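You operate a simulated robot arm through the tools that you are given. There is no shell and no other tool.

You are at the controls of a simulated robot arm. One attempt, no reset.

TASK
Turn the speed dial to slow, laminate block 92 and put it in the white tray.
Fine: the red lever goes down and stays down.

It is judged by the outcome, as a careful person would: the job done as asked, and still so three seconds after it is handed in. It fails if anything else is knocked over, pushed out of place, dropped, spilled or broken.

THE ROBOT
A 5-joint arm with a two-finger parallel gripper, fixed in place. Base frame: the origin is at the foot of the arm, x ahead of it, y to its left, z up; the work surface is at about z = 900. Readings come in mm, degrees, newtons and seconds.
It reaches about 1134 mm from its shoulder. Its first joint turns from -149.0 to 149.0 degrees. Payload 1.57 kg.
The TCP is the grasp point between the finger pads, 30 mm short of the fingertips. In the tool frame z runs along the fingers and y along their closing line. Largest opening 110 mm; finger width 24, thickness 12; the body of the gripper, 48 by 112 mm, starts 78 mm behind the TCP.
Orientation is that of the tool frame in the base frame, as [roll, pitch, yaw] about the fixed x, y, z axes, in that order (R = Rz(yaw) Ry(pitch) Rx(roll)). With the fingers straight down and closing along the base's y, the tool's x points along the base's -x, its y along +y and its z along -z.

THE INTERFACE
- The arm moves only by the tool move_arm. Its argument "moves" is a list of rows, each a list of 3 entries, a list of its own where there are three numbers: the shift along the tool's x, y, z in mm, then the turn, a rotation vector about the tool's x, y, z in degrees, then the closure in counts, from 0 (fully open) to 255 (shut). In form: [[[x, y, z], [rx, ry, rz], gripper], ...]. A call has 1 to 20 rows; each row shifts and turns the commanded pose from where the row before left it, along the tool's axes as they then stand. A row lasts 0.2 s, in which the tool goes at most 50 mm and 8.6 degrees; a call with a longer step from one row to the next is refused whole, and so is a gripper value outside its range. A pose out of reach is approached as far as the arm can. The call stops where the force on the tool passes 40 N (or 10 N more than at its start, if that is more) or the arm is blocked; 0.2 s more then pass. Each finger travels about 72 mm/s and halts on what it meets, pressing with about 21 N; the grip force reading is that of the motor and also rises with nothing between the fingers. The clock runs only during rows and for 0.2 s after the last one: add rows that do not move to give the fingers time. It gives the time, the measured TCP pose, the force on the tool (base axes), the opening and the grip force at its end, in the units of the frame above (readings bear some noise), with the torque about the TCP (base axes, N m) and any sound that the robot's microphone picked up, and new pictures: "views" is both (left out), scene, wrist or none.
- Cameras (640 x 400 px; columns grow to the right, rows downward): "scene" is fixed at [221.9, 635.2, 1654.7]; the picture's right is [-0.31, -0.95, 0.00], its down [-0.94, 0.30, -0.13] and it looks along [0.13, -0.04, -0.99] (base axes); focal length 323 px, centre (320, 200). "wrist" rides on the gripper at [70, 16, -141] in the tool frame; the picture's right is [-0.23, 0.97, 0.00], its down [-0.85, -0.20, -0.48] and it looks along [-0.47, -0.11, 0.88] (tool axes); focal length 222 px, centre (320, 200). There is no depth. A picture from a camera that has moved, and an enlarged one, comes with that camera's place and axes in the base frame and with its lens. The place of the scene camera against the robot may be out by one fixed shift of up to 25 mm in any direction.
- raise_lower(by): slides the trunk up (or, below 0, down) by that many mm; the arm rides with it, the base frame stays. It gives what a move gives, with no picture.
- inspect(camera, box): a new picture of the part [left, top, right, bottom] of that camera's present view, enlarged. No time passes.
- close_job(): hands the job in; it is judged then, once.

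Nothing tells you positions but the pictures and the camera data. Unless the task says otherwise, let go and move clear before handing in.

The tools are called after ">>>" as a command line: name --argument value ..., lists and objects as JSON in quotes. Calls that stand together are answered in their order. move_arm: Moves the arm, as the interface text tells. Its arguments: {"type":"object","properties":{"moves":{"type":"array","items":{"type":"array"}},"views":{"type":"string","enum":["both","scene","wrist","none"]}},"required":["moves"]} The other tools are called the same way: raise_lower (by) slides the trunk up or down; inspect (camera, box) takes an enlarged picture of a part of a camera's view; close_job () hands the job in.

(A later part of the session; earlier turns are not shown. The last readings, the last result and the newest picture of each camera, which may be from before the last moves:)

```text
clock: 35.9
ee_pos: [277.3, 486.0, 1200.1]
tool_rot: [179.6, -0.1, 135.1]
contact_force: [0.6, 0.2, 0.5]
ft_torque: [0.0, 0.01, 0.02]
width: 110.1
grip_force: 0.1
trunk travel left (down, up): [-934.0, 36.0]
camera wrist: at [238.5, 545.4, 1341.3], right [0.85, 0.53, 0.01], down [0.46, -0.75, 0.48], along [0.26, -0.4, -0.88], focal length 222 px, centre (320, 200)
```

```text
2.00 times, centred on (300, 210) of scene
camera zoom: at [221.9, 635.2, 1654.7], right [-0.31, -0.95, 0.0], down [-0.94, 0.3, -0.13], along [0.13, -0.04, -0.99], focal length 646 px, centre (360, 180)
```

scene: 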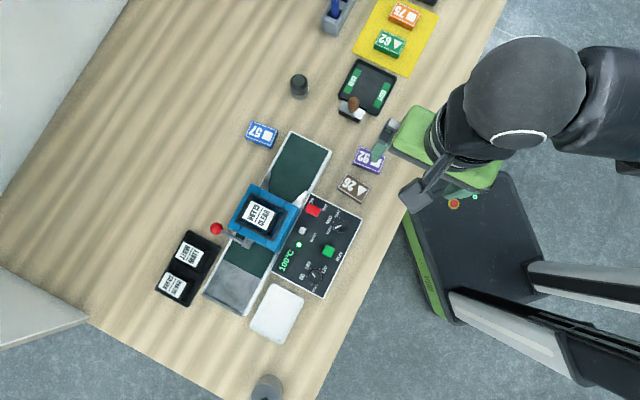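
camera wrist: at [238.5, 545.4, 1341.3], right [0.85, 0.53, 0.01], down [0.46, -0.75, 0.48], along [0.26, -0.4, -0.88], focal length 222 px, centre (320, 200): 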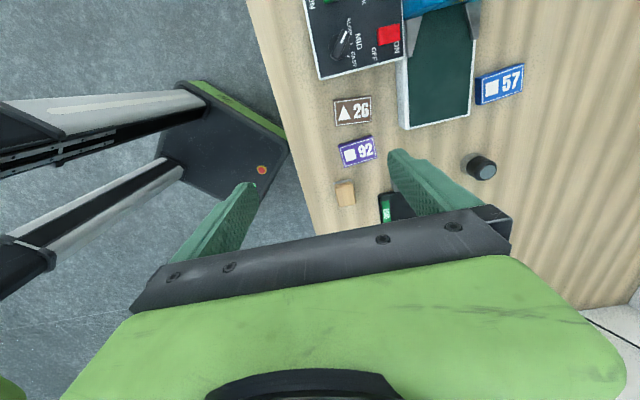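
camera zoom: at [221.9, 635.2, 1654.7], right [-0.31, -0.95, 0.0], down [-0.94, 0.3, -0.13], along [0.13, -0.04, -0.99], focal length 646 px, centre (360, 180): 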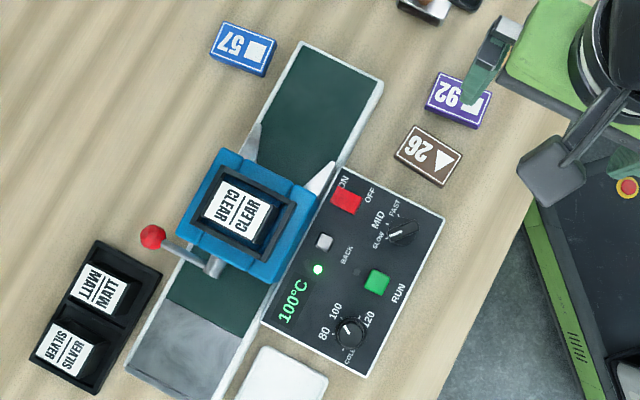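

>>> inspect --camera "scene" --box '[250, 120, 340, 220]'

>>> inspect --camera "wrist" --box '[300, 0, 540, 200]'

>>> inspect --camera "wrist" --box '[320, 80, 400, 180]'

```text
4.00 times, centred on (295, 170) of scene
camera zoom: at [221.9, 635.2, 1654.7], right [-0.31, -0.95, 0.0], down [-0.94, 0.3, -0.13], along [0.13, -0.04, -0.99], focal length 1293 px, centre (420, 320)
```

zoom: 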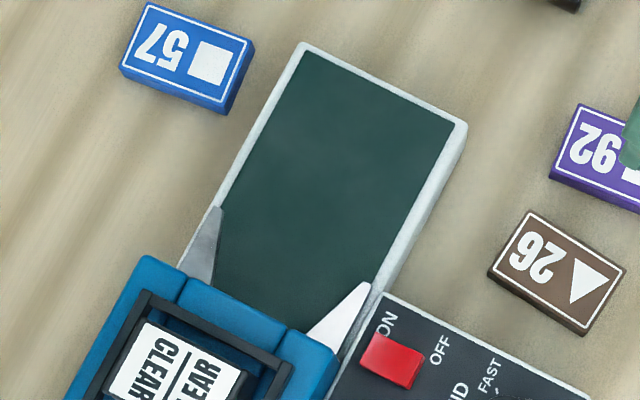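

```text
2.00 times, centred on (420, 100) of wrist
camera zoom: at [238.5, 545.4, 1341.3], right [0.85, 0.53, 0.01], down [0.46, -0.75, 0.48], along [0.26, -0.4, -0.88], focal length 444 px, centre (120, 400)
```

zoom: 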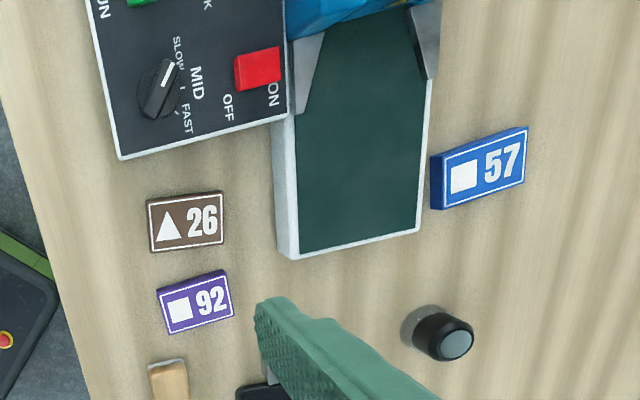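

```text
4.00 times, centred on (360, 130) of wrist
camera zoom: at [238.5, 545.4, 1341.3], right [0.85, 0.53, 0.01], down [0.46, -0.75, 0.48], along [0.26, -0.4, -0.88], focal length 888 px, centre (160, 480)
```

zoom: 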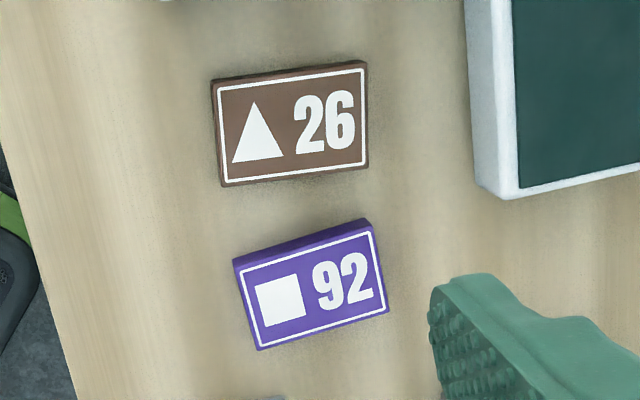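

The infeed belt is ~87 mm wide and funnels down to ~59 mm between guides, so block 92 (about 62×42) must enter with its long side along the feed. Block 92 lies near (370, 480) with its long axis at ~49°; I'll line up across its short side.

>>> move_arm --moves '[[[0, 0, 0], [0.45, 0, 0], 116], [[-34.7, 30.7, 0], [0, 0, 0], 116], [[-34.7, 30.7, 0], [0, 0, 0], 116], [[0, 0, 0], [0, 0, -8], 116], [[0, 0, 0], [0, 0, -8], 116], [[0, 0, 0], [0, 0, -8], 116], [[0, 0, 0], [0, 0, -8], 116], [[0, 0, 0], [0, 0, -8], 116], [[0, 0, 0], [0, 0, -8], 116], [[0, 0, 0], [0, 0, -8], 116], [[0, 0, 0], [0, 0, -8], 116], [[0, 0, 0], [0, 0, -8], 116], [[0, 0, 0], [0, 0, -8], 116], [[0, 0, 0], [0, 0, -8], 116], [[0, 0, 0], [0, 0, -6.4], 116], [[0, 0, 0], [0, 0, 0], 116]]' --views "none"

>>> raise_lower --by -120

>>> inspect --camera "wrist" --box '[200, 40, 440, 240]'

```text
clock: 39.3
ee_pos: [368.1, 479.2, 1200.5]
tool_rot: [179.9, -0.1, -130.4]
contact_force: [-0.6, -0.5, 0.5]
ft_torque: [0.0, 0.02, 0.02]
width: 59.8
grip_force: 0.1
trunk travel left (down, up): [-934.0, 36.0]
```

```text
clock: 40.8
ee_pos: [369.0, 480.6, 1079.3]
tool_rot: [179.9, -0.1, -130.6]
contact_force: [0.2, -0.5, -0.3]
ft_torque: [0.01, -0.01, 0.0]
width: 59.9
grip_force: 0.2
trunk travel left (down, up): [-814.0, 156.0]
```

```text
2.00 times, centred on (320, 140) of wrist
camera zoom: at [310.8, 437.8, 1221.4], right [-0.59, 0.81, 0.0], down [0.71, 0.52, 0.48], along [0.38, 0.28, -0.88], focal length 444 px, centre (320, 320)
```

zoom: 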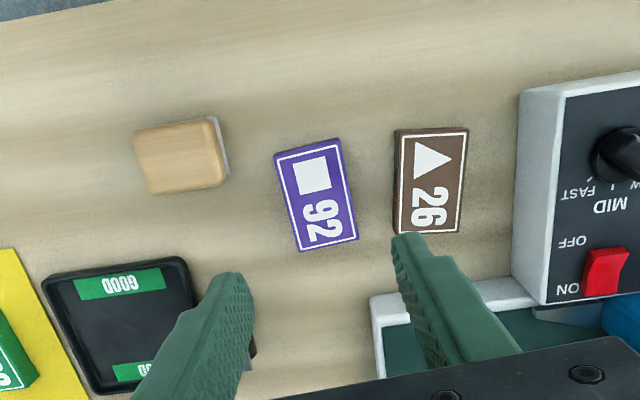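

Block 92 is centred near (370.6, 479.7) and 26 leaves enough gap. I'll fine-adjust and lower in stages.

>>> move_arm --moves '[[[-0.8, -2.2, 0], [0, 0, 1], 120], [[0, 0, 0], [0, 0, 0], 120]]' --views "none"

>>> raise_lower --by -110

>>> inspect --camera "wrist" --box '[200, 60, 440, 240]'

```text
clock: 41.4
ee_pos: [370.7, 478.2, 1080.9]
tool_rot: [179.9, -0.1, -131.6]
contact_force: [0.0, 0.1, 0.6]
ft_torque: [-0.04, 0.03, -0.04]
width: 58.3
grip_force: 0.0
trunk travel left (down, up): [-814.0, 156.0]
```

```text
clock: 42.8
ee_pos: [369.4, 478.7, 968.8]
tool_rot: [179.9, -0.1, -131.6]
contact_force: [-0.4, -1.4, -0.4]
ft_torque: [0.01, -0.01, 0.01]
width: 58.4
grip_force: 0.1
trunk travel left (down, up): [-704.0, 266.0]
```

```text
2.22 times, centred on (320, 150) of wrist
camera zoom: at [312.1, 438.0, 1111.4], right [-0.58, 0.82, 0.0], down [0.72, 0.51, 0.48], along [0.39, 0.28, -0.88], focal length 494 px, centre (320, 311)
```

zoom: 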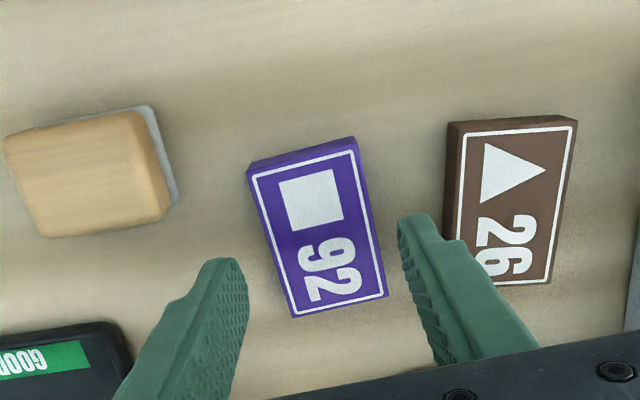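

Alignment is good: top at z≈920, centre (370.4, 479.7). Lowering the fingers around the block and gripping.

>>> raise_lower --by -34

>>> move_arm --moves '[[[0, 0, 0], [0, 0, 0], 145], [[0, 0, 0], [0, 0, 0], 170], [[0, 0, 0], [0, 0, 0], 185], [[0, 0, 0], [0, 0, 0], 185], [[0, 0, 0], [0, 0, 0], 185]]' --views "wrist"

```text
clock: 43.6
ee_pos: [371.0, 480.3, 937.1]
tool_rot: [179.9, 0.0, -131.6]
contact_force: [-0.4, -0.3, 0.2]
ft_torque: [0.0, 0.01, 0.01]
width: 58.2
grip_force: 0.1
trunk travel left (down, up): [-670.0, 300.0]
```

```text
clock: 44.8
ee_pos: [371.0, 479.7, 936.0]
tool_rot: [179.9, -0.1, -131.6]
contact_force: [-0.2, 0.4, 2.1]
ft_torque: [0.05, 0.04, -0.03]
width: 44.1
grip_force: 21.7
trunk travel left (down, up): [-670.0, 300.0]
camera wrist: at [312.1, 438.1, 1077.4], right [-0.58, 0.82, 0.0], down [0.72, 0.51, 0.48], along [0.39, 0.28, -0.88], focal length 222 px, centre (320, 200)
```

wrist: 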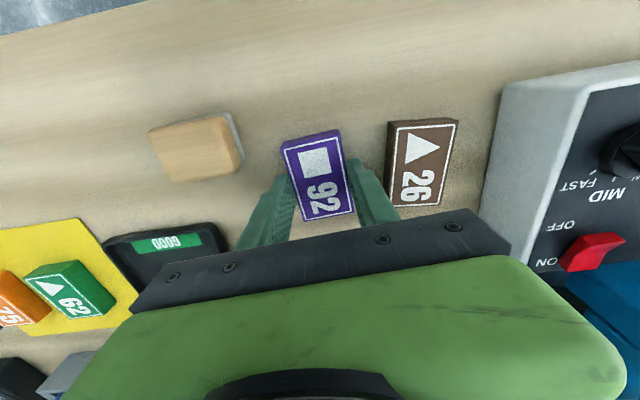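

Block 92 is held (44 mm). I'll lift it, turn it so its long side is along the feed, and carry it over the infeed belt.

>>> raise_lower --by 150

>>> move_arm --moves '[[[0, 0, 0], [0, 0, -7.87], 185], [[0, 0, 0], [0, 0, -7.87], 185], [[0, 0, 0], [0, 0, -7.87], 185], [[0, 0, 0], [0, 0, -7.87], 185], [[0, 0, 0], [0, 0, -7.87], 185], [[0, 0, 0], [0, 0, -7.87], 185], [[0, 0, 0], [0, 0, -7.87], 185], [[0, 0, 0], [0, 0, -7.87], 185], [[0, 0, 0], [0, 0, -7.87], 185], [[0, 0, 0], [0, 0, -7.87], 185], [[0, 0, 0], [0, 0, -7.87], 185], [[-17, -26, 0], [0, 0, 0], 185], [[-17, -26, 0], [0, 0, 0], 185], [[-17, -26, 0], [0, 0, 0], 185], [[-17, -26, 0], [0, 0, 0], 185], [[-17, -26, 0], [0, 0, 0], 185], [[0, 0, 0], [0, 0, 0], 185]]'

>>> inspect --camera "wrist" --box '[200, 40, 440, 220]'

>>> inspect --camera "scene" --box '[220, 110, 360, 250]'

```text
clock: 46.5
ee_pos: [369.8, 480.4, 1086.1]
tool_rot: [179.8, 0.0, -131.6]
contact_force: [-0.2, -0.1, 0.4]
ft_torque: [-0.02, -0.05, -0.01]
width: 30.2
grip_force: 0.0
trunk travel left (down, up): [-820.0, 150.0]
```

```text
clock: 50.1
ee_pos: [401.1, 632.4, 1086.7]
tool_rot: [180.0, 0.1, -45.0]
contact_force: [-0.5, 0.8, -1.0]
ft_torque: [-0.05, 0.01, -0.03]
width: 30.2
grip_force: 0.0
trunk travel left (down, up): [-820.0, 150.0]
camera wrist: at [440.2, 570.6, 1227.2], right [-0.85, -0.53, 0.0], down [-0.46, 0.75, 0.48], along [-0.25, 0.41, -0.88], focal length 222 px, centre (320, 200)
```

scene: 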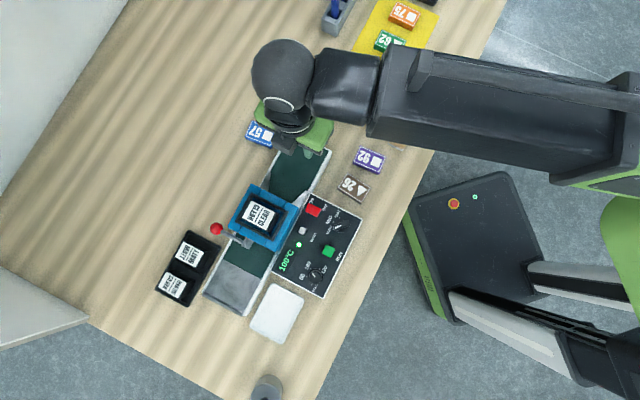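
wrist: 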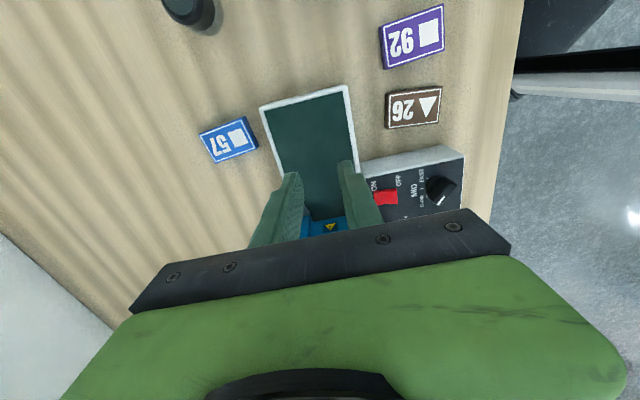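

```text
2.22 times, centred on (320, 130) of wrist
camera zoom: at [440.2, 570.6, 1227.2], right [-0.85, -0.53, 0.0], down [-0.46, 0.75, 0.48], along [-0.25, 0.41, -0.88], focal length 494 px, centre (320, 356)
```

zoom: 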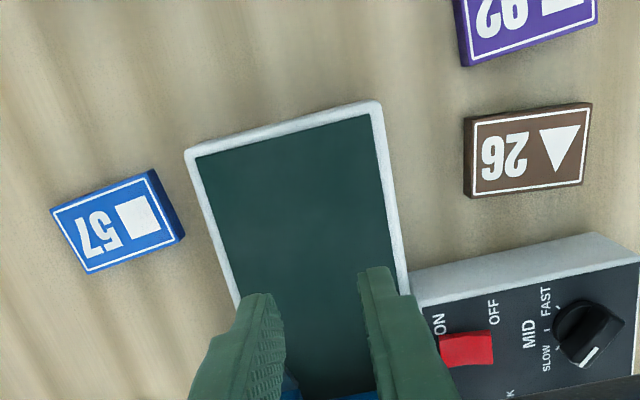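

```text
2.86 times, centred on (290, 180) of scene
camera zoom: at [221.9, 635.2, 1654.7], right [-0.31, -0.95, 0.0], down [-0.94, 0.3, -0.13], along [0.13, -0.04, -0.99], focal length 924 px, centre (406, 257)
```

zoom: 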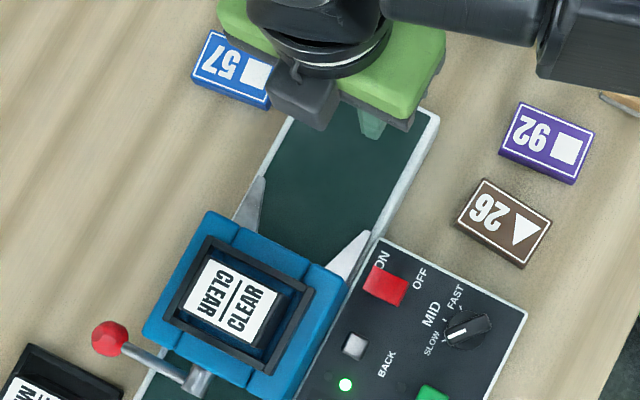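

The block did not come along: the fingers read 30 mm and block 92 is still in its spot on the table, only slightly turned. I'll go back above it, look closely and re-grip lower with full closure.

>>> move_arm --moves '[[[17, 26, 0], [0, 0, 0], 150], [[17, 26, 0], [0, 0, 0], 116], [[17, 26, 0], [0, 0, 0], 110], [[17, 26, 0], [0, 0, 0], 110], [[17, 26, 0], [0, 0, 0], 110], [[0, 0, 0], [0, 0, 7.87], 110], [[0, 0, 0], [0, 0, 7.87], 110], [[0, 0, 0], [0, 0, 7.87], 110], [[0, 0, 0], [0, 0, 7.87], 110], [[0, 0, 0], [0, 0, 7.87], 110], [[0, 0, 0], [0, 0, 7.87], 110], [[0, 0, 0], [0, 0, 7.87], 110], [[0, 0, 0], [0, 0, 7.87], 110], [[0, 0, 0], [0, 0, 7.87], 110], [[0, 0, 0], [0, 0, 7.87], 110], [[0, 0, 0], [0, 0, 7.87], 110], [[0, 0, 0], [0, 0, 0], 110]]'

>>> inspect --camera "wrist" --box '[240, 80, 420, 220]'

```text
clock: 53.7
ee_pos: [370.9, 479.1, 1087.5]
tool_rot: [179.9, -0.1, -131.7]
contact_force: [-0.1, 0.1, 0.0]
ft_torque: [0.02, 0.01, -0.01]
width: 62.2
grip_force: 0.1
trunk travel left (down, up): [-820.0, 150.0]
camera wrist: at [312.1, 438.2, 1227.3], right [-0.58, 0.82, 0.0], down [0.72, 0.51, 0.48], along [0.39, 0.28, -0.88], focal length 222 px, centre (320, 200)
```

scene: 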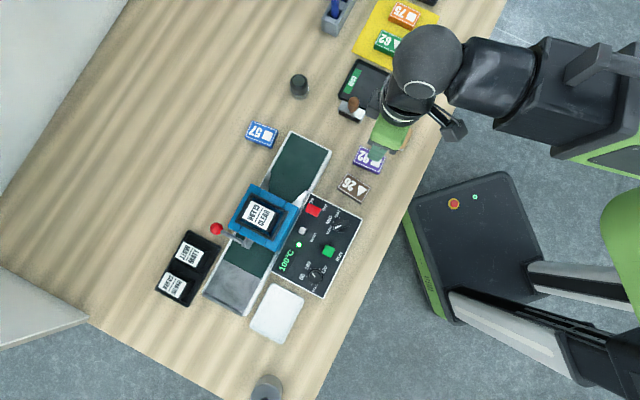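
wrist: 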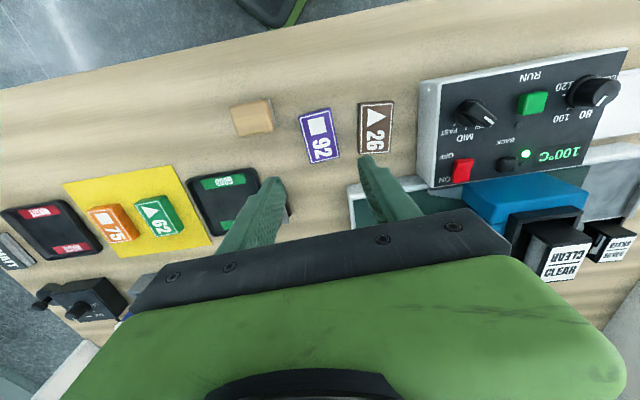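

```text
2.86 times, centred on (330, 150) of wrist
camera zoom: at [312.1, 438.2, 1227.3], right [-0.58, 0.82, 0.0], down [0.72, 0.51, 0.48], along [0.39, 0.28, -0.88], focal length 635 px, centre (291, 343)
```

zoom: 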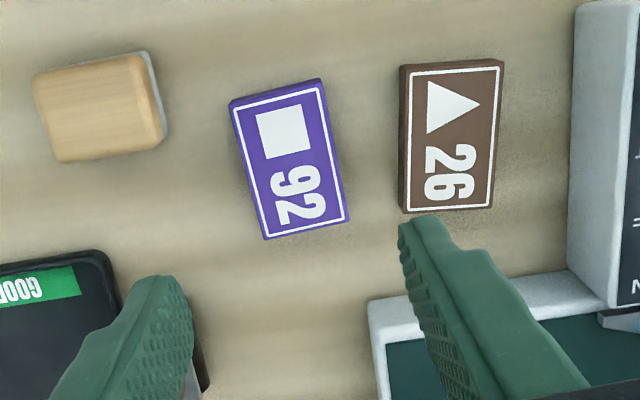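

The block hasn't really moved; the fingers just slid up its sides. I'll square up exactly, go nearly to the table, close fully and lift in tiny steps.

>>> move_arm --moves '[[[0, 0, 0], [0, 0, -1], 116], [[0.4, 0, 0], [0, 0, 0], 116]]' --views "none"

>>> raise_lower --by -148

>>> raise_lower --by -4

>>> raise_lower --by -2

>>> move_arm --moves '[[[0, 0, 0], [0, 0, 0], 140], [[0, 0, 0], [0, 0, 0], 170], [[0, 0, 0], [0, 0, 0], 210], [[0, 0, 0], [0, 0, 0], 255], [[0, 0, 0], [0, 0, 0], 255], [[0, 0, 0], [0, 0, 0], 255], [[0, 0, 0], [0, 0, 0], 255]]' --views "wrist"

>>> raise_lower --by 3

```text
clock: 54.3
ee_pos: [370.6, 479.2, 1087.0]
tool_rot: [179.9, -0.1, -130.5]
contact_force: [0.0, -0.5, -0.1]
ft_torque: [0.02, -0.04, 0.04]
width: 59.7
grip_force: 0.0
trunk travel left (down, up): [-820.0, 150.0]
```

```text
clock: 56.1
ee_pos: [370.6, 478.4, 939.3]
tool_rot: [179.9, -0.2, -130.6]
contact_force: [0.0, -0.6, -0.3]
ft_torque: [-0.02, 0.0, 0.0]
width: 59.9
grip_force: 0.0
trunk travel left (down, up): [-672.0, 298.0]
```

```text
clock: 56.6
ee_pos: [370.4, 478.5, 933.9]
tool_rot: [179.9, 0.0, -130.6]
contact_force: [0.6, 0.2, 0.4]
ft_torque: [0.05, -0.02, -0.01]
width: 59.9
grip_force: 0.1
trunk travel left (down, up): [-668.0, 302.0]
```

```text
clock: 57.1
ee_pos: [370.7, 478.8, 932.3]
tool_rot: [179.9, -0.1, -130.6]
contact_force: [-0.2, 0.6, -0.4]
ft_torque: [0.03, 0.0, 0.0]
width: 59.9
grip_force: 0.1
trunk travel left (down, up): [-666.0, 304.0]
```

```text
clock: 58.7
ee_pos: [369.4, 477.9, 932.6]
tool_rot: [180.0, 0.0, -130.6]
contact_force: [0.8, -0.4, 0.0]
ft_torque: [0.0, -0.01, -0.02]
width: 44.0
grip_force: 20.7
trunk travel left (down, up): [-666.0, 304.0]
camera wrist: at [312.6, 436.6, 1073.3], right [-0.59, 0.81, 0.0], down [0.71, 0.52, 0.48], along [0.38, 0.28, -0.88], focal length 222 px, centre (320, 200)
```

wrist: 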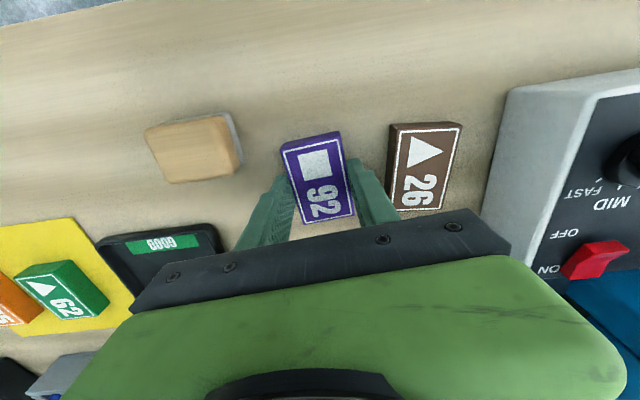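

```text
clock: 59.2
ee_pos: [369.9, 479.4, 935.5]
tool_rot: [179.9, -0.1, -130.7]
contact_force: [0.6, -0.7, -0.7]
ft_torque: [-0.01, 0.01, 0.0]
width: 44.2
grip_force: 21.2
trunk travel left (down, up): [-669.0, 301.0]
```

Still gripped at 44 mm after a 3 mm lift. Continuing up in small steps and checking.

>>> raise_lower --by 6

>>> inspect --camera "wrist" --box '[260, 110, 380, 230]'

```text
clock: 59.8
ee_pos: [370.2, 479.1, 942.1]
tool_rot: [180.0, 0.0, -130.6]
contact_force: [0.1, -0.1, 0.1]
ft_torque: [0.0, 0.01, 0.03]
width: 44.0
grip_force: 21.5
trunk travel left (down, up): [-675.0, 295.0]
```

```text
3.33 times, centred on (320, 170) of wrist
camera zoom: at [312.6, 436.7, 1082.3], right [-0.59, 0.81, 0.0], down [0.71, 0.52, 0.48], along [0.38, 0.28, -0.88], focal length 740 px, centre (320, 300)
```

zoom: 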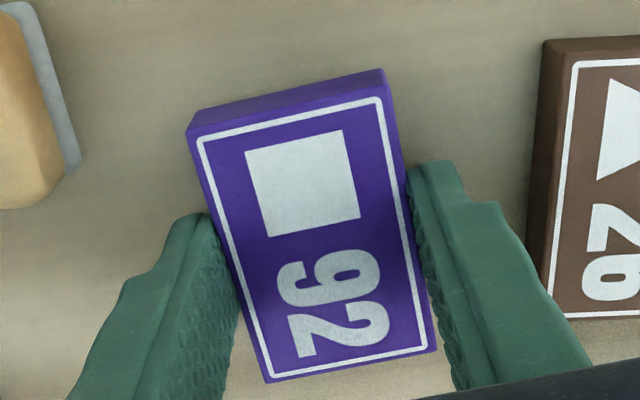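

>>> raise_lower --by 20

>>> inspect --camera "wrist" --box '[260, 110, 380, 230]'

```text
clock: 60.5
ee_pos: [371.2, 478.7, 961.1]
tool_rot: [180.0, -0.2, -130.5]
contact_force: [0.0, -0.4, -0.4]
ft_torque: [0.01, -0.01, -0.03]
width: 44.0
grip_force: 21.3
trunk travel left (down, up): [-695.0, 275.0]
```

```text
3.33 times, centred on (320, 170) of wrist
camera zoom: at [312.6, 436.7, 1102.3], right [-0.59, 0.81, 0.0], down [0.71, 0.52, 0.48], along [0.38, 0.28, -0.88], focal length 740 px, centre (320, 300)
```

zoom: 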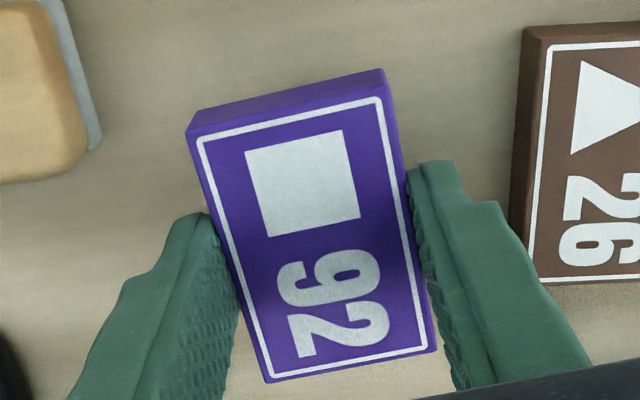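

The block is now firmly in the hand. Raising further and checking the grip before travelling.

>>> raise_lower --by 60

>>> raise_lower --by 50

>>> move_arm --moves '[[[0, 0, 0], [0, 0, -6.1], 255], [[0, 0, 0], [0, 0, -6.1], 255], [[0, 0, 0], [0, 0, -6.1], 255], [[0, 0, 0], [0, 0, -6.1], 255], [[0, 0, 0], [0, 0, -6.1], 255], [[0, 0, 0], [0, 0, -6.1], 255], [[0, 0, 0], [0, 0, -6.1], 255], [[0, 0, 0], [0, 0, -6.1], 255], [[0, 0, 0], [0, 0, -6.1], 255], [[0, 0, 0], [0, 0, -6.1], 255], [[0, 0, 0], [0, 0, -6.1], 255], [[0, 0, 0], [0, 0, -6.1], 255], [[0, 0, 0], [0, 0, -6.1], 255], [[0, 0, 0], [0, 0, -6.1], 255], [[0, 0, 0], [0, 0, 0], 255]]' --views "wrist"

```text
clock: 61.5
ee_pos: [369.6, 479.6, 1021.5]
tool_rot: [179.9, -0.1, -130.6]
contact_force: [-0.6, 0.1, -0.7]
ft_torque: [-0.02, -0.02, 0.02]
width: 44.0
grip_force: 21.1
trunk travel left (down, up): [-755.0, 215.0]
```

```text
clock: 62.4
ee_pos: [370.4, 479.9, 1071.5]
tool_rot: [179.9, -0.1, -130.7]
contact_force: [-0.1, -1.1, -0.6]
ft_torque: [-0.01, -0.02, 0.0]
width: 43.7
grip_force: 21.2
trunk travel left (down, up): [-805.0, 165.0]
```

```text
clock: 65.6
ee_pos: [370.7, 479.8, 1072.1]
tool_rot: [180.0, 0.1, -45.2]
contact_force: [0.2, 0.1, 0.2]
ft_torque: [0.0, -0.01, -0.01]
width: 44.1
grip_force: 21.2
trunk travel left (down, up): [-805.0, 165.0]
camera wrist: at [407.8, 418.1, 1212.1], right [-0.85, -0.53, 0.0], down [-0.46, 0.75, 0.48], along [-0.25, 0.41, -0.88], focal length 222 px, centre (320, 200)
```

wrist: 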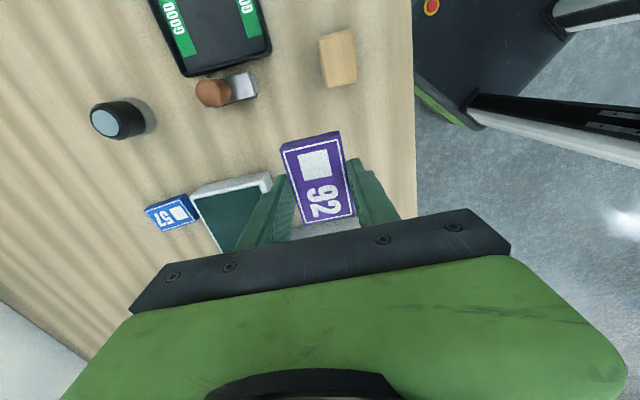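

Held at 44 mm and turned. Moving over the infeed centreline, aiming for about (410, 633).

>>> move_arm --moves '[[[-13.4, -23, 0], [0, 0, 0], 255], [[-13.4, -23, 0], [0, 0, 0], 255], [[-13.4, -23, 0], [0, 0, 0], 255], [[-13.4, -23, 0], [0, 0, 0], 255], [[-13.4, -23, 0], [0, 0, 0], 255], [[-13.4, -22.7, 0], [0, 0, 0], 255], [[0, 0, 0], [0, 0, 0], 255]]'

>>> inspect --camera "wrist" --box '[200, 40, 440, 240]'

>>> inspect --camera "scene" --box '[230, 110, 350, 230]'

```text
clock: 67.2
ee_pos: [411.4, 632.6, 1070.4]
tool_rot: [179.8, 0.1, -45.1]
contact_force: [0.5, -0.1, 0.6]
ft_torque: [-0.01, 0.0, -0.03]
width: 44.2
grip_force: 21.4
trunk travel left (down, up): [-805.0, 165.0]
camera wrist: at [449.1, 571.9, 1212.2], right [-0.85, -0.53, 0.0], down [-0.46, 0.75, 0.48], along [-0.25, 0.41, -0.88], focal length 222 px, centre (320, 200)
```

scene: 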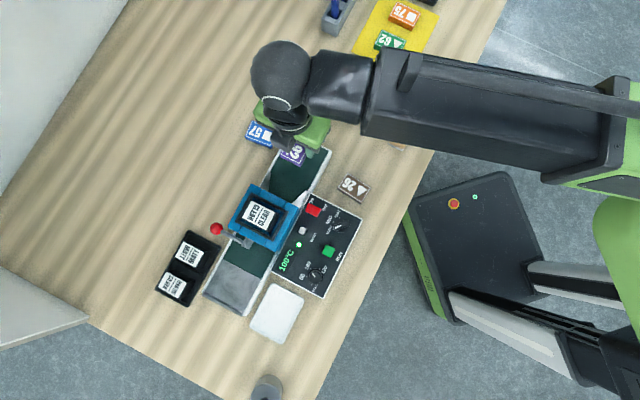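
wrist: 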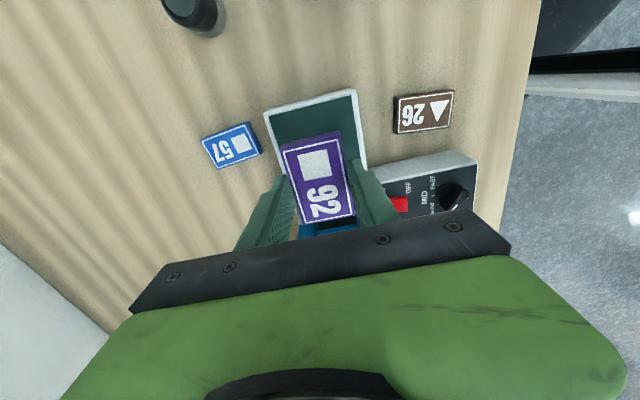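

```text
2.00 times, centred on (320, 140) of wrist
camera zoom: at [449.1, 571.9, 1212.2], right [-0.85, -0.53, 0.0], down [-0.46, 0.75, 0.48], along [-0.25, 0.41, -0.88], focal length 444 px, centre (320, 320)
```

zoom: 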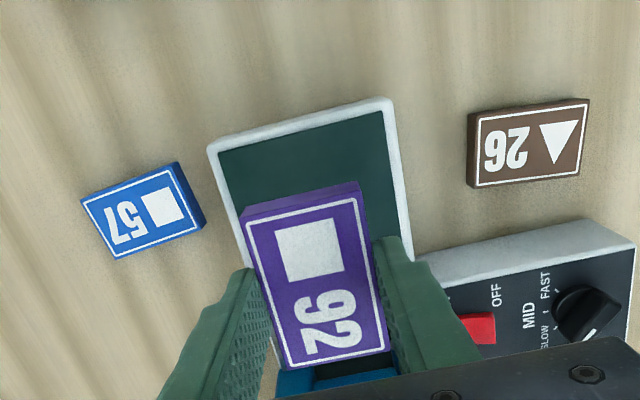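

```text
3.33 times, centred on (290, 170) of scene
camera zoom: at [221.9, 635.2, 1654.7], right [-0.31, -0.95, 0.0], down [-0.94, 0.3, -0.13], along [0.13, -0.04, -0.99], focal length 1078 px, centre (420, 300)
```

zoom: 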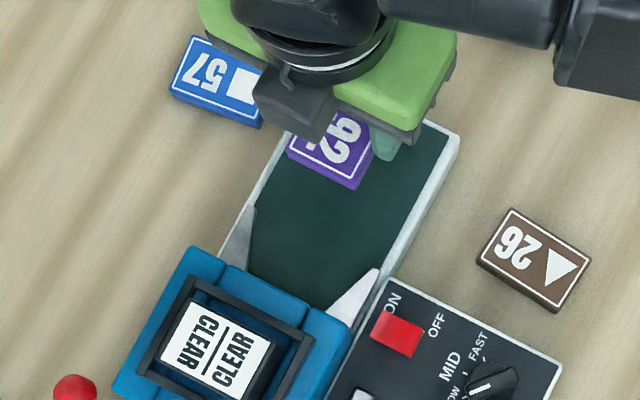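

Well centred over the belt. Lowering to just above it, then in small steps until touch.

>>> move_arm --moves '[[[0, -1, 0], [0, 0, 0], 255], [[0, 0, 0], [0, 0, 0], 255]]' --views "none"

>>> raise_lower --by -80

>>> inspect --camera "wrist" --box '[200, 40, 440, 240]'

>>> inspect --camera "scene" --box '[230, 110, 350, 230]'

```text
clock: 67.8
ee_pos: [413.2, 633.9, 1071.6]
tool_rot: [179.8, 0.1, -45.2]
contact_force: [-0.7, -1.1, -1.0]
ft_torque: [0.0, 0.01, -0.03]
width: 43.8
grip_force: 21.3
trunk travel left (down, up): [-805.0, 165.0]
```

```text
clock: 69.0
ee_pos: [412.6, 633.0, 991.0]
tool_rot: [180.0, 0.1, -45.2]
contact_force: [-0.2, -0.5, -0.4]
ft_torque: [-0.03, 0.0, 0.01]
width: 43.9
grip_force: 21.4
trunk travel left (down, up): [-725.0, 245.0]
```

```text
2.00 times, centred on (320, 140) of wrist
camera zoom: at [450.0, 572.4, 1132.1], right [-0.85, -0.53, 0.0], down [-0.46, 0.75, 0.48], along [-0.25, 0.41, -0.88], focal length 444 px, centre (320, 320)
```

zoom: 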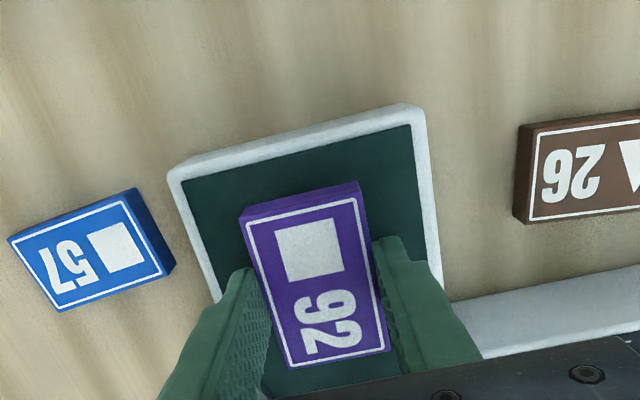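

```text
3.33 times, centred on (290, 170) of scene
camera zoom: at [221.9, 635.2, 1654.7], right [-0.31, -0.95, 0.0], down [-0.94, 0.3, -0.13], along [0.13, -0.04, -0.99], focal length 1078 px, centre (420, 300)
```

zoom: 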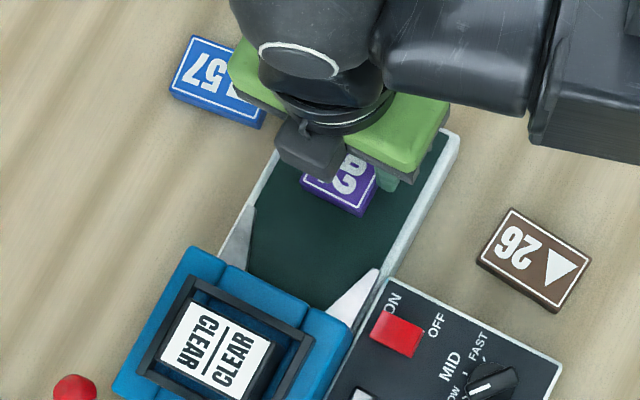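

>>> raise_lower --by -8

>>> raise_lower --by -4

>>> raise_lower --by -3

>>> raise_lower --by -2

```text
clock: 69.5
ee_pos: [413.1, 633.5, 984.0]
tool_rot: [179.9, 0.1, -45.1]
contact_force: [-0.6, -0.9, -0.6]
ft_torque: [-0.03, 0.01, 0.02]
width: 44.0
grip_force: 21.0
trunk travel left (down, up): [-717.0, 253.0]
```

```text
clock: 70.0
ee_pos: [412.0, 633.5, 979.0]
tool_rot: [180.0, 0.2, -45.2]
contact_force: [-0.3, -0.3, -0.9]
ft_torque: [0.02, 0.01, 0.0]
width: 44.1
grip_force: 20.9
trunk travel left (down, up): [-713.0, 257.0]
```

```text
clock: 70.6
ee_pos: [411.9, 633.1, 977.1]
tool_rot: [179.9, 0.1, -45.2]
contact_force: [2.5, 3.8, 15.2]
ft_torque: [-0.14, -0.24, 0.06]
width: 44.3
grip_force: 21.1
trunk travel left (down, up): [-710.0, 260.0]
```

```text
clock: 71.1
ee_pos: [411.3, 633.0, 975.5]
tool_rot: [-179.9, 0.1, -45.2]
contact_force: [4.8, 4.8, 19.7]
ft_torque: [0.17, -0.1, -0.02]
width: 44.0
grip_force: 21.3
trunk travel left (down, up): [-708.0, 262.0]
```

The block touched the belt (about z=944). I'll relieve the pressure a little and open just enough to let go.

>>> raise_lower --by 2.5

>>> move_arm --moves '[[[0, 0, 0], [0, 0, 0], 230], [[0, 0, 0], [0, 0, 0], 180], [[0, 0, 0], [0, 0, 0], 150], [[0, 0, 0], [0, 0, 0], 130], [[0, 0, 0], [0, 0, 0], 130], [[0, 0, 0], [0, 0, 0], 130]]' --views "wrist"

>>> inspect --camera "wrist" --box '[200, 60, 440, 240]'

```text
clock: 71.6
ee_pos: [412.5, 633.0, 976.5]
tool_rot: [179.8, 0.1, -45.2]
contact_force: [0.1, 0.1, -0.4]
ft_torque: [-0.03, 0.05, 0.01]
width: 43.9
grip_force: 20.9
trunk travel left (down, up): [-710.0, 260.0]
```

```text
clock: 73.0
ee_pos: [412.4, 633.5, 977.4]
tool_rot: [179.9, 0.1, -45.2]
contact_force: [-1.0, 0.2, 0.1]
ft_torque: [0.03, -0.03, -0.03]
width: 53.9
grip_force: 0.1
trunk travel left (down, up): [-710.0, 260.0]
camera wrist: at [450.0, 572.5, 1117.6], right [-0.85, -0.53, 0.0], down [-0.46, 0.75, 0.48], along [-0.25, 0.41, -0.88], focal length 222 px, centre (320, 200)
```

wrist: 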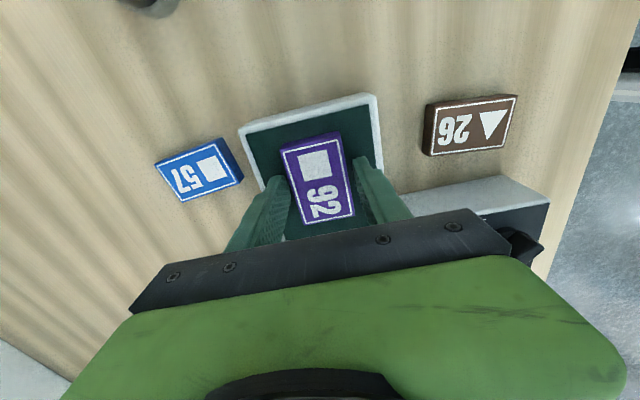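

```text
2.22 times, centred on (320, 150) of wrist
camera zoom: at [450.0, 572.5, 1117.6], right [-0.85, -0.53, 0.0], down [-0.46, 0.75, 0.48], along [-0.25, 0.41, -0.88], focal length 494 px, centre (320, 311)
```

zoom: 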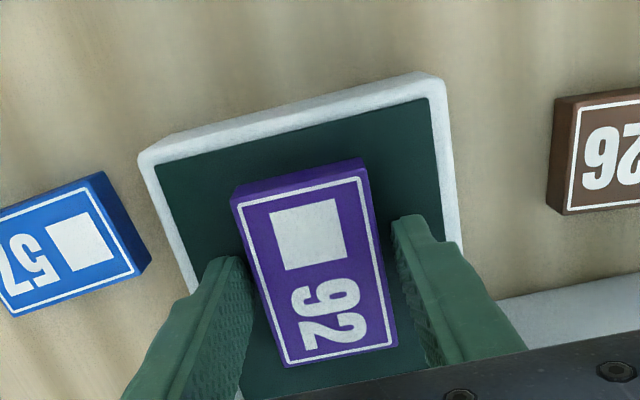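

Released cleanly. Rising straight up and checking the block on the belt.

>>> raise_lower --by 20

>>> raise_lower --by 100

>>> inspect --camera "wrist" --box '[200, 60, 440, 240]'

```text
clock: 73.7
ee_pos: [412.0, 633.1, 997.0]
tool_rot: [179.9, 0.1, -45.2]
contact_force: [0.5, 0.4, 0.4]
ft_torque: [-0.02, 0.0, 0.01]
width: 54.1
grip_force: 0.1
trunk travel left (down, up): [-730.0, 240.0]
```

```text
clock: 75.0
ee_pos: [411.1, 634.2, 1097.2]
tool_rot: [179.9, 0.1, -45.2]
contact_force: [0.9, 0.0, 0.1]
ft_torque: [0.01, 0.0, -0.01]
width: 53.7
grip_force: 0.0
trunk travel left (down, up): [-830.0, 140.0]
```

```text
2.22 times, centred on (320, 150) of wrist
camera zoom: at [450.0, 572.6, 1237.5], right [-0.85, -0.53, 0.0], down [-0.46, 0.75, 0.48], along [-0.25, 0.41, -0.88], focal length 494 px, centre (320, 311)
```

zoom: 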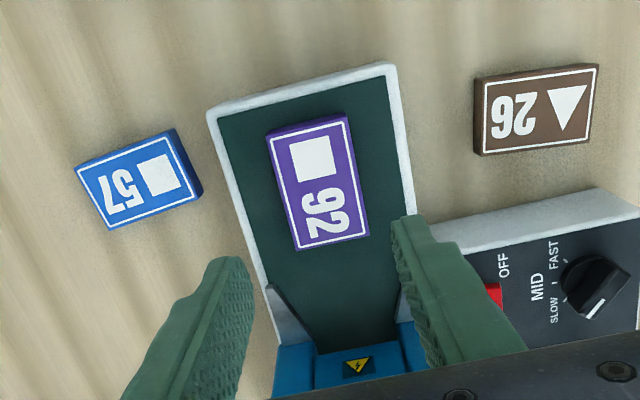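

Block 92 sits squarely on the belt. Next is the green RUN button at about (199.5, 638.5); I'll rise, close the fingers and go above it.

>>> raise_lower --by 50

>>> move_arm --moves '[[[-30.7, 29.3, 0], [0, 0, 0], 200], [[-30.7, 29.3, 0], [0, 0, 0], 255], [[-30.7, 29.3, 0], [0, 0, 0], 255], [[-30.7, 29.3, 0], [0, 0, 0], 255], [[-30.6, 29.2, 0], [0, 0, 0], 255], [[0, 0, 0], [0, 0, 0], 255]]'

>>> inspect --camera "wrist" --box '[240, 80, 420, 220]'

```text
clock: 75.9
ee_pos: [411.6, 632.3, 1147.3]
tool_rot: [179.9, 0.1, -45.2]
contact_force: [0.2, 1.0, -0.4]
ft_torque: [-0.01, 0.01, -0.03]
width: 54.0
grip_force: 0.1
trunk travel left (down, up): [-880.0, 90.0]
```

```text
clock: 77.3
ee_pos: [199.8, 638.8, 1147.0]
tool_rot: [179.9, 0.1, -45.3]
contact_force: [-0.3, -0.6, -0.2]
ft_torque: [0.0, 0.01, 0.01]
width: 0.0
grip_force: 21.3
trunk travel left (down, up): [-880.0, 90.0]
camera wrist: at [238.2, 578.3, 1287.5], right [-0.85, -0.53, 0.0], down [-0.46, 0.75, 0.48], along [-0.25, 0.41, -0.88], focal length 222 px, centre (320, 200)
```

scene: 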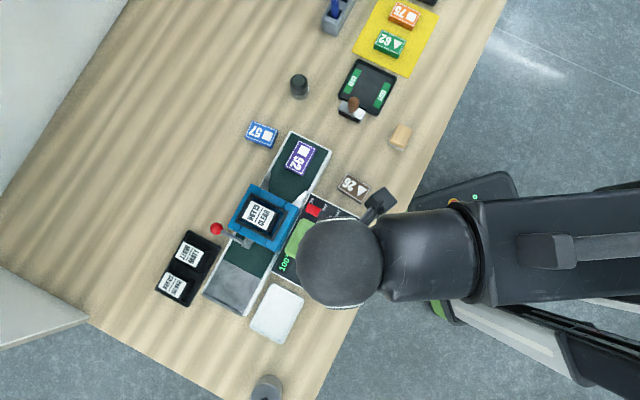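
wrist: 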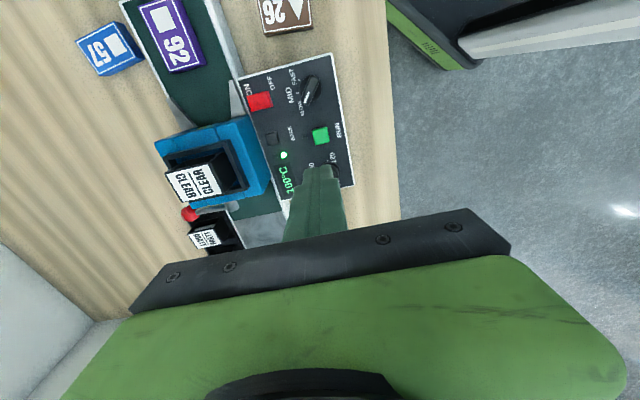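

```text
2.86 times, centred on (330, 150) of wrist
camera zoom: at [238.2, 578.3, 1287.5], right [-0.85, -0.53, 0.0], down [-0.46, 0.75, 0.48], along [-0.25, 0.41, -0.88], focal length 635 px, centre (291, 343)
```

zoom: 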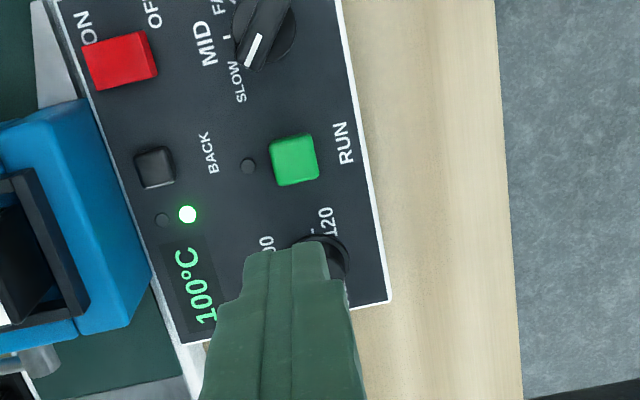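

The fingertips are centred on RUN. Lowering to just above it, then in small steps while watching for force or a click.

>>> raise_lower --by -138

>>> inspect --camera "wrist" --box '[240, 80, 420, 220]'

```text
clock: 79.0
ee_pos: [201.4, 639.5, 1008.6]
tool_rot: [179.9, 0.1, -45.2]
contact_force: [-0.5, 0.3, 0.0]
ft_torque: [0.03, -0.02, -0.01]
width: 0.1
grip_force: 21.1
trunk travel left (down, up): [-742.0, 228.0]
```

```text
2.86 times, centred on (330, 150) of wrist
camera zoom: at [238.1, 578.2, 1149.6], right [-0.85, -0.53, 0.0], down [-0.46, 0.75, 0.48], along [-0.25, 0.41, -0.88], focal length 635 px, centre (291, 343)
```

zoom: 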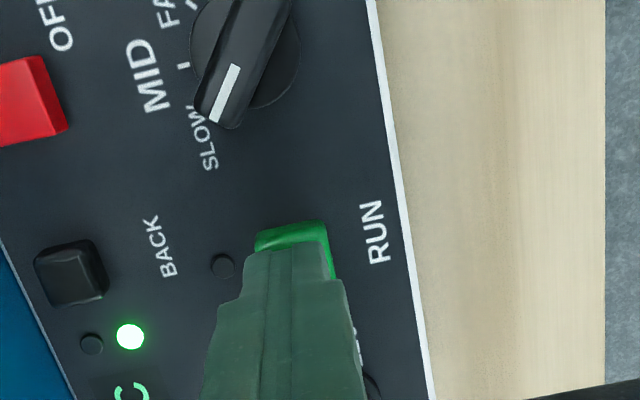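

>>> raise_lower --by -6

>>> raise_lower --by -4

>>> raise_lower --by -3

```text
clock: 79.5
ee_pos: [200.3, 639.3, 1002.8]
tool_rot: [179.9, 0.1, -45.1]
contact_force: [-0.3, -0.5, 0.3]
ft_torque: [-0.02, -0.01, -0.02]
width: 0.2
grip_force: 20.8
trunk travel left (down, up): [-736.0, 234.0]
```

```text
clock: 80.1
ee_pos: [200.2, 638.4, 998.9]
tool_rot: [179.9, 0.1, -45.2]
contact_force: [1.0, 2.1, 8.1]
ft_torque: [0.01, -0.03, 0.02]
width: 0.0
grip_force: 21.0
trunk travel left (down, up): [-732.0, 238.0]
heard: click
```

```text
clock: 80.6
ee_pos: [199.0, 638.5, 996.6]
tool_rot: [-180.0, 0.2, -45.2]
contact_force: [2.8, 8.1, 22.5]
ft_torque: [0.22, -0.07, 0.0]
width: 0.0
grip_force: 20.0
trunk travel left (down, up): [-729.0, 241.0]
```

A click was heard. I'll release the button by rising and look at the belt.

>>> raise_lower --by 30

>>> inspect --camera "scene" --box '[190, 120, 350, 320]'

>>> inspect --camera "wrist" --box '[140, 0, 420, 220]'

```text
clock: 81.3
ee_pos: [200.5, 638.0, 1027.7]
tool_rot: [179.9, 0.1, -45.2]
contact_force: [0.6, -0.1, 0.7]
ft_torque: [0.02, 0.01, -0.01]
width: 0.0
grip_force: 20.4
trunk travel left (down, up): [-759.0, 211.0]
```

```text
2.00 times, centred on (270, 220) of scene
camera zoom: at [221.9, 635.2, 1654.7], right [-0.31, -0.95, 0.0], down [-0.94, 0.3, -0.13], along [0.13, -0.04, -0.99], focal length 646 px, centre (420, 160)
```

zoom: 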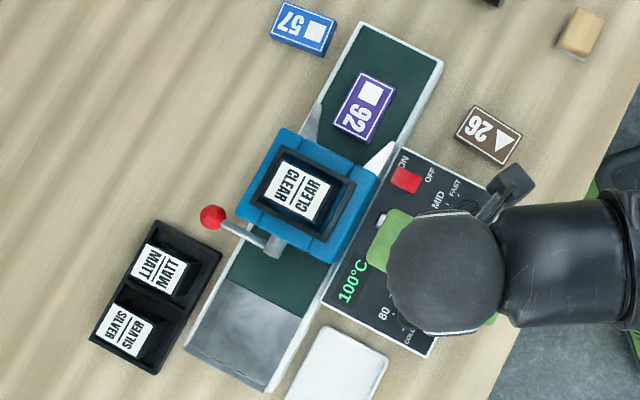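

```text
1.82 times, centred on (280, 110) of wrist
camera zoom: at [238.0, 578.4, 1166.5], right [-0.85, -0.53, 0.0], down [-0.46, 0.75, 0.48], along [-0.25, 0.41, -0.88], focal length 404 px, centre (393, 364)
```

zoom: 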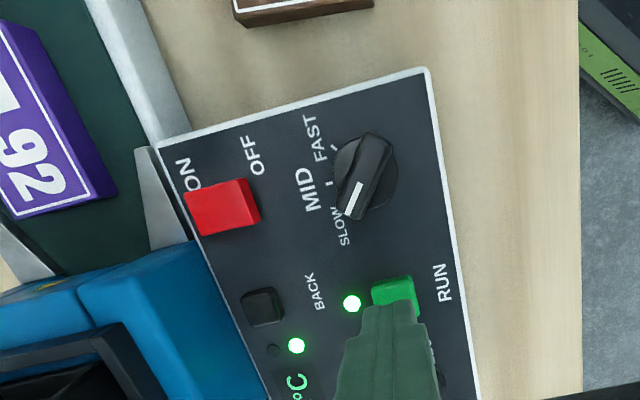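

The run lamp is lit and block 92 is moving into the head. I'll rise a bit and wait, watching.

>>> raise_lower --by 100

>>> move_arm --moves '[[[0, 0, 0], [0, 0, 0], 255], [[0, 0, 0], [0, 0, 0], 255], [[0, 0, 0], [0, 0, 0], 255], [[0, 0, 0], [0, 0, 0], 255], [[0, 0, 0], [0, 0, 0], 255]]'

>>> inspect --camera "scene" --box '[190, 120, 350, 320]'

```text
clock: 82.7
ee_pos: [199.1, 640.2, 1126.4]
tool_rot: [179.9, 0.0, -45.2]
contact_force: [-0.3, -0.5, -0.2]
ft_torque: [0.03, 0.01, 0.0]
width: 0.0
grip_force: 20.7
trunk travel left (down, up): [-859.0, 111.0]
```

```text
clock: 83.9
ee_pos: [200.2, 637.9, 1125.1]
tool_rot: [179.9, 0.2, -45.2]
contact_force: [0.2, 0.3, -0.8]
ft_torque: [-0.02, 0.01, 0.02]
width: 0.0
grip_force: 20.8
trunk travel left (down, up): [-859.0, 111.0]
camera wrist: at [238.0, 578.3, 1266.6], right [-0.85, -0.53, 0.0], down [-0.46, 0.75, 0.48], along [-0.25, 0.41, -0.88], focal length 222 px, centre (320, 200)
```

scene: 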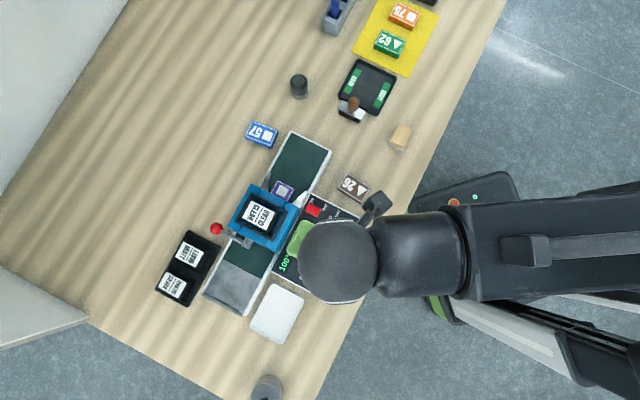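
wrist: 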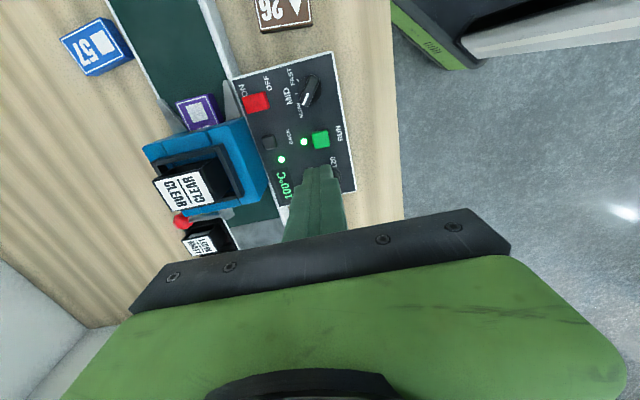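

```text
2.00 times, centred on (270, 220) of scene
camera zoom: at [221.9, 635.2, 1654.7], right [-0.31, -0.95, 0.0], down [-0.94, 0.3, -0.13], along [0.13, -0.04, -0.99], focal length 646 px, centre (420, 160)
```

zoom: 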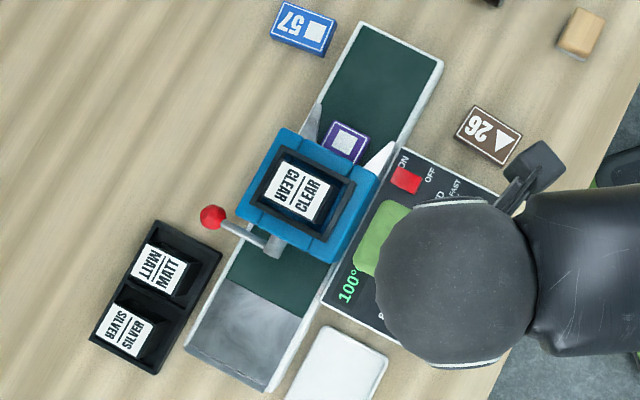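

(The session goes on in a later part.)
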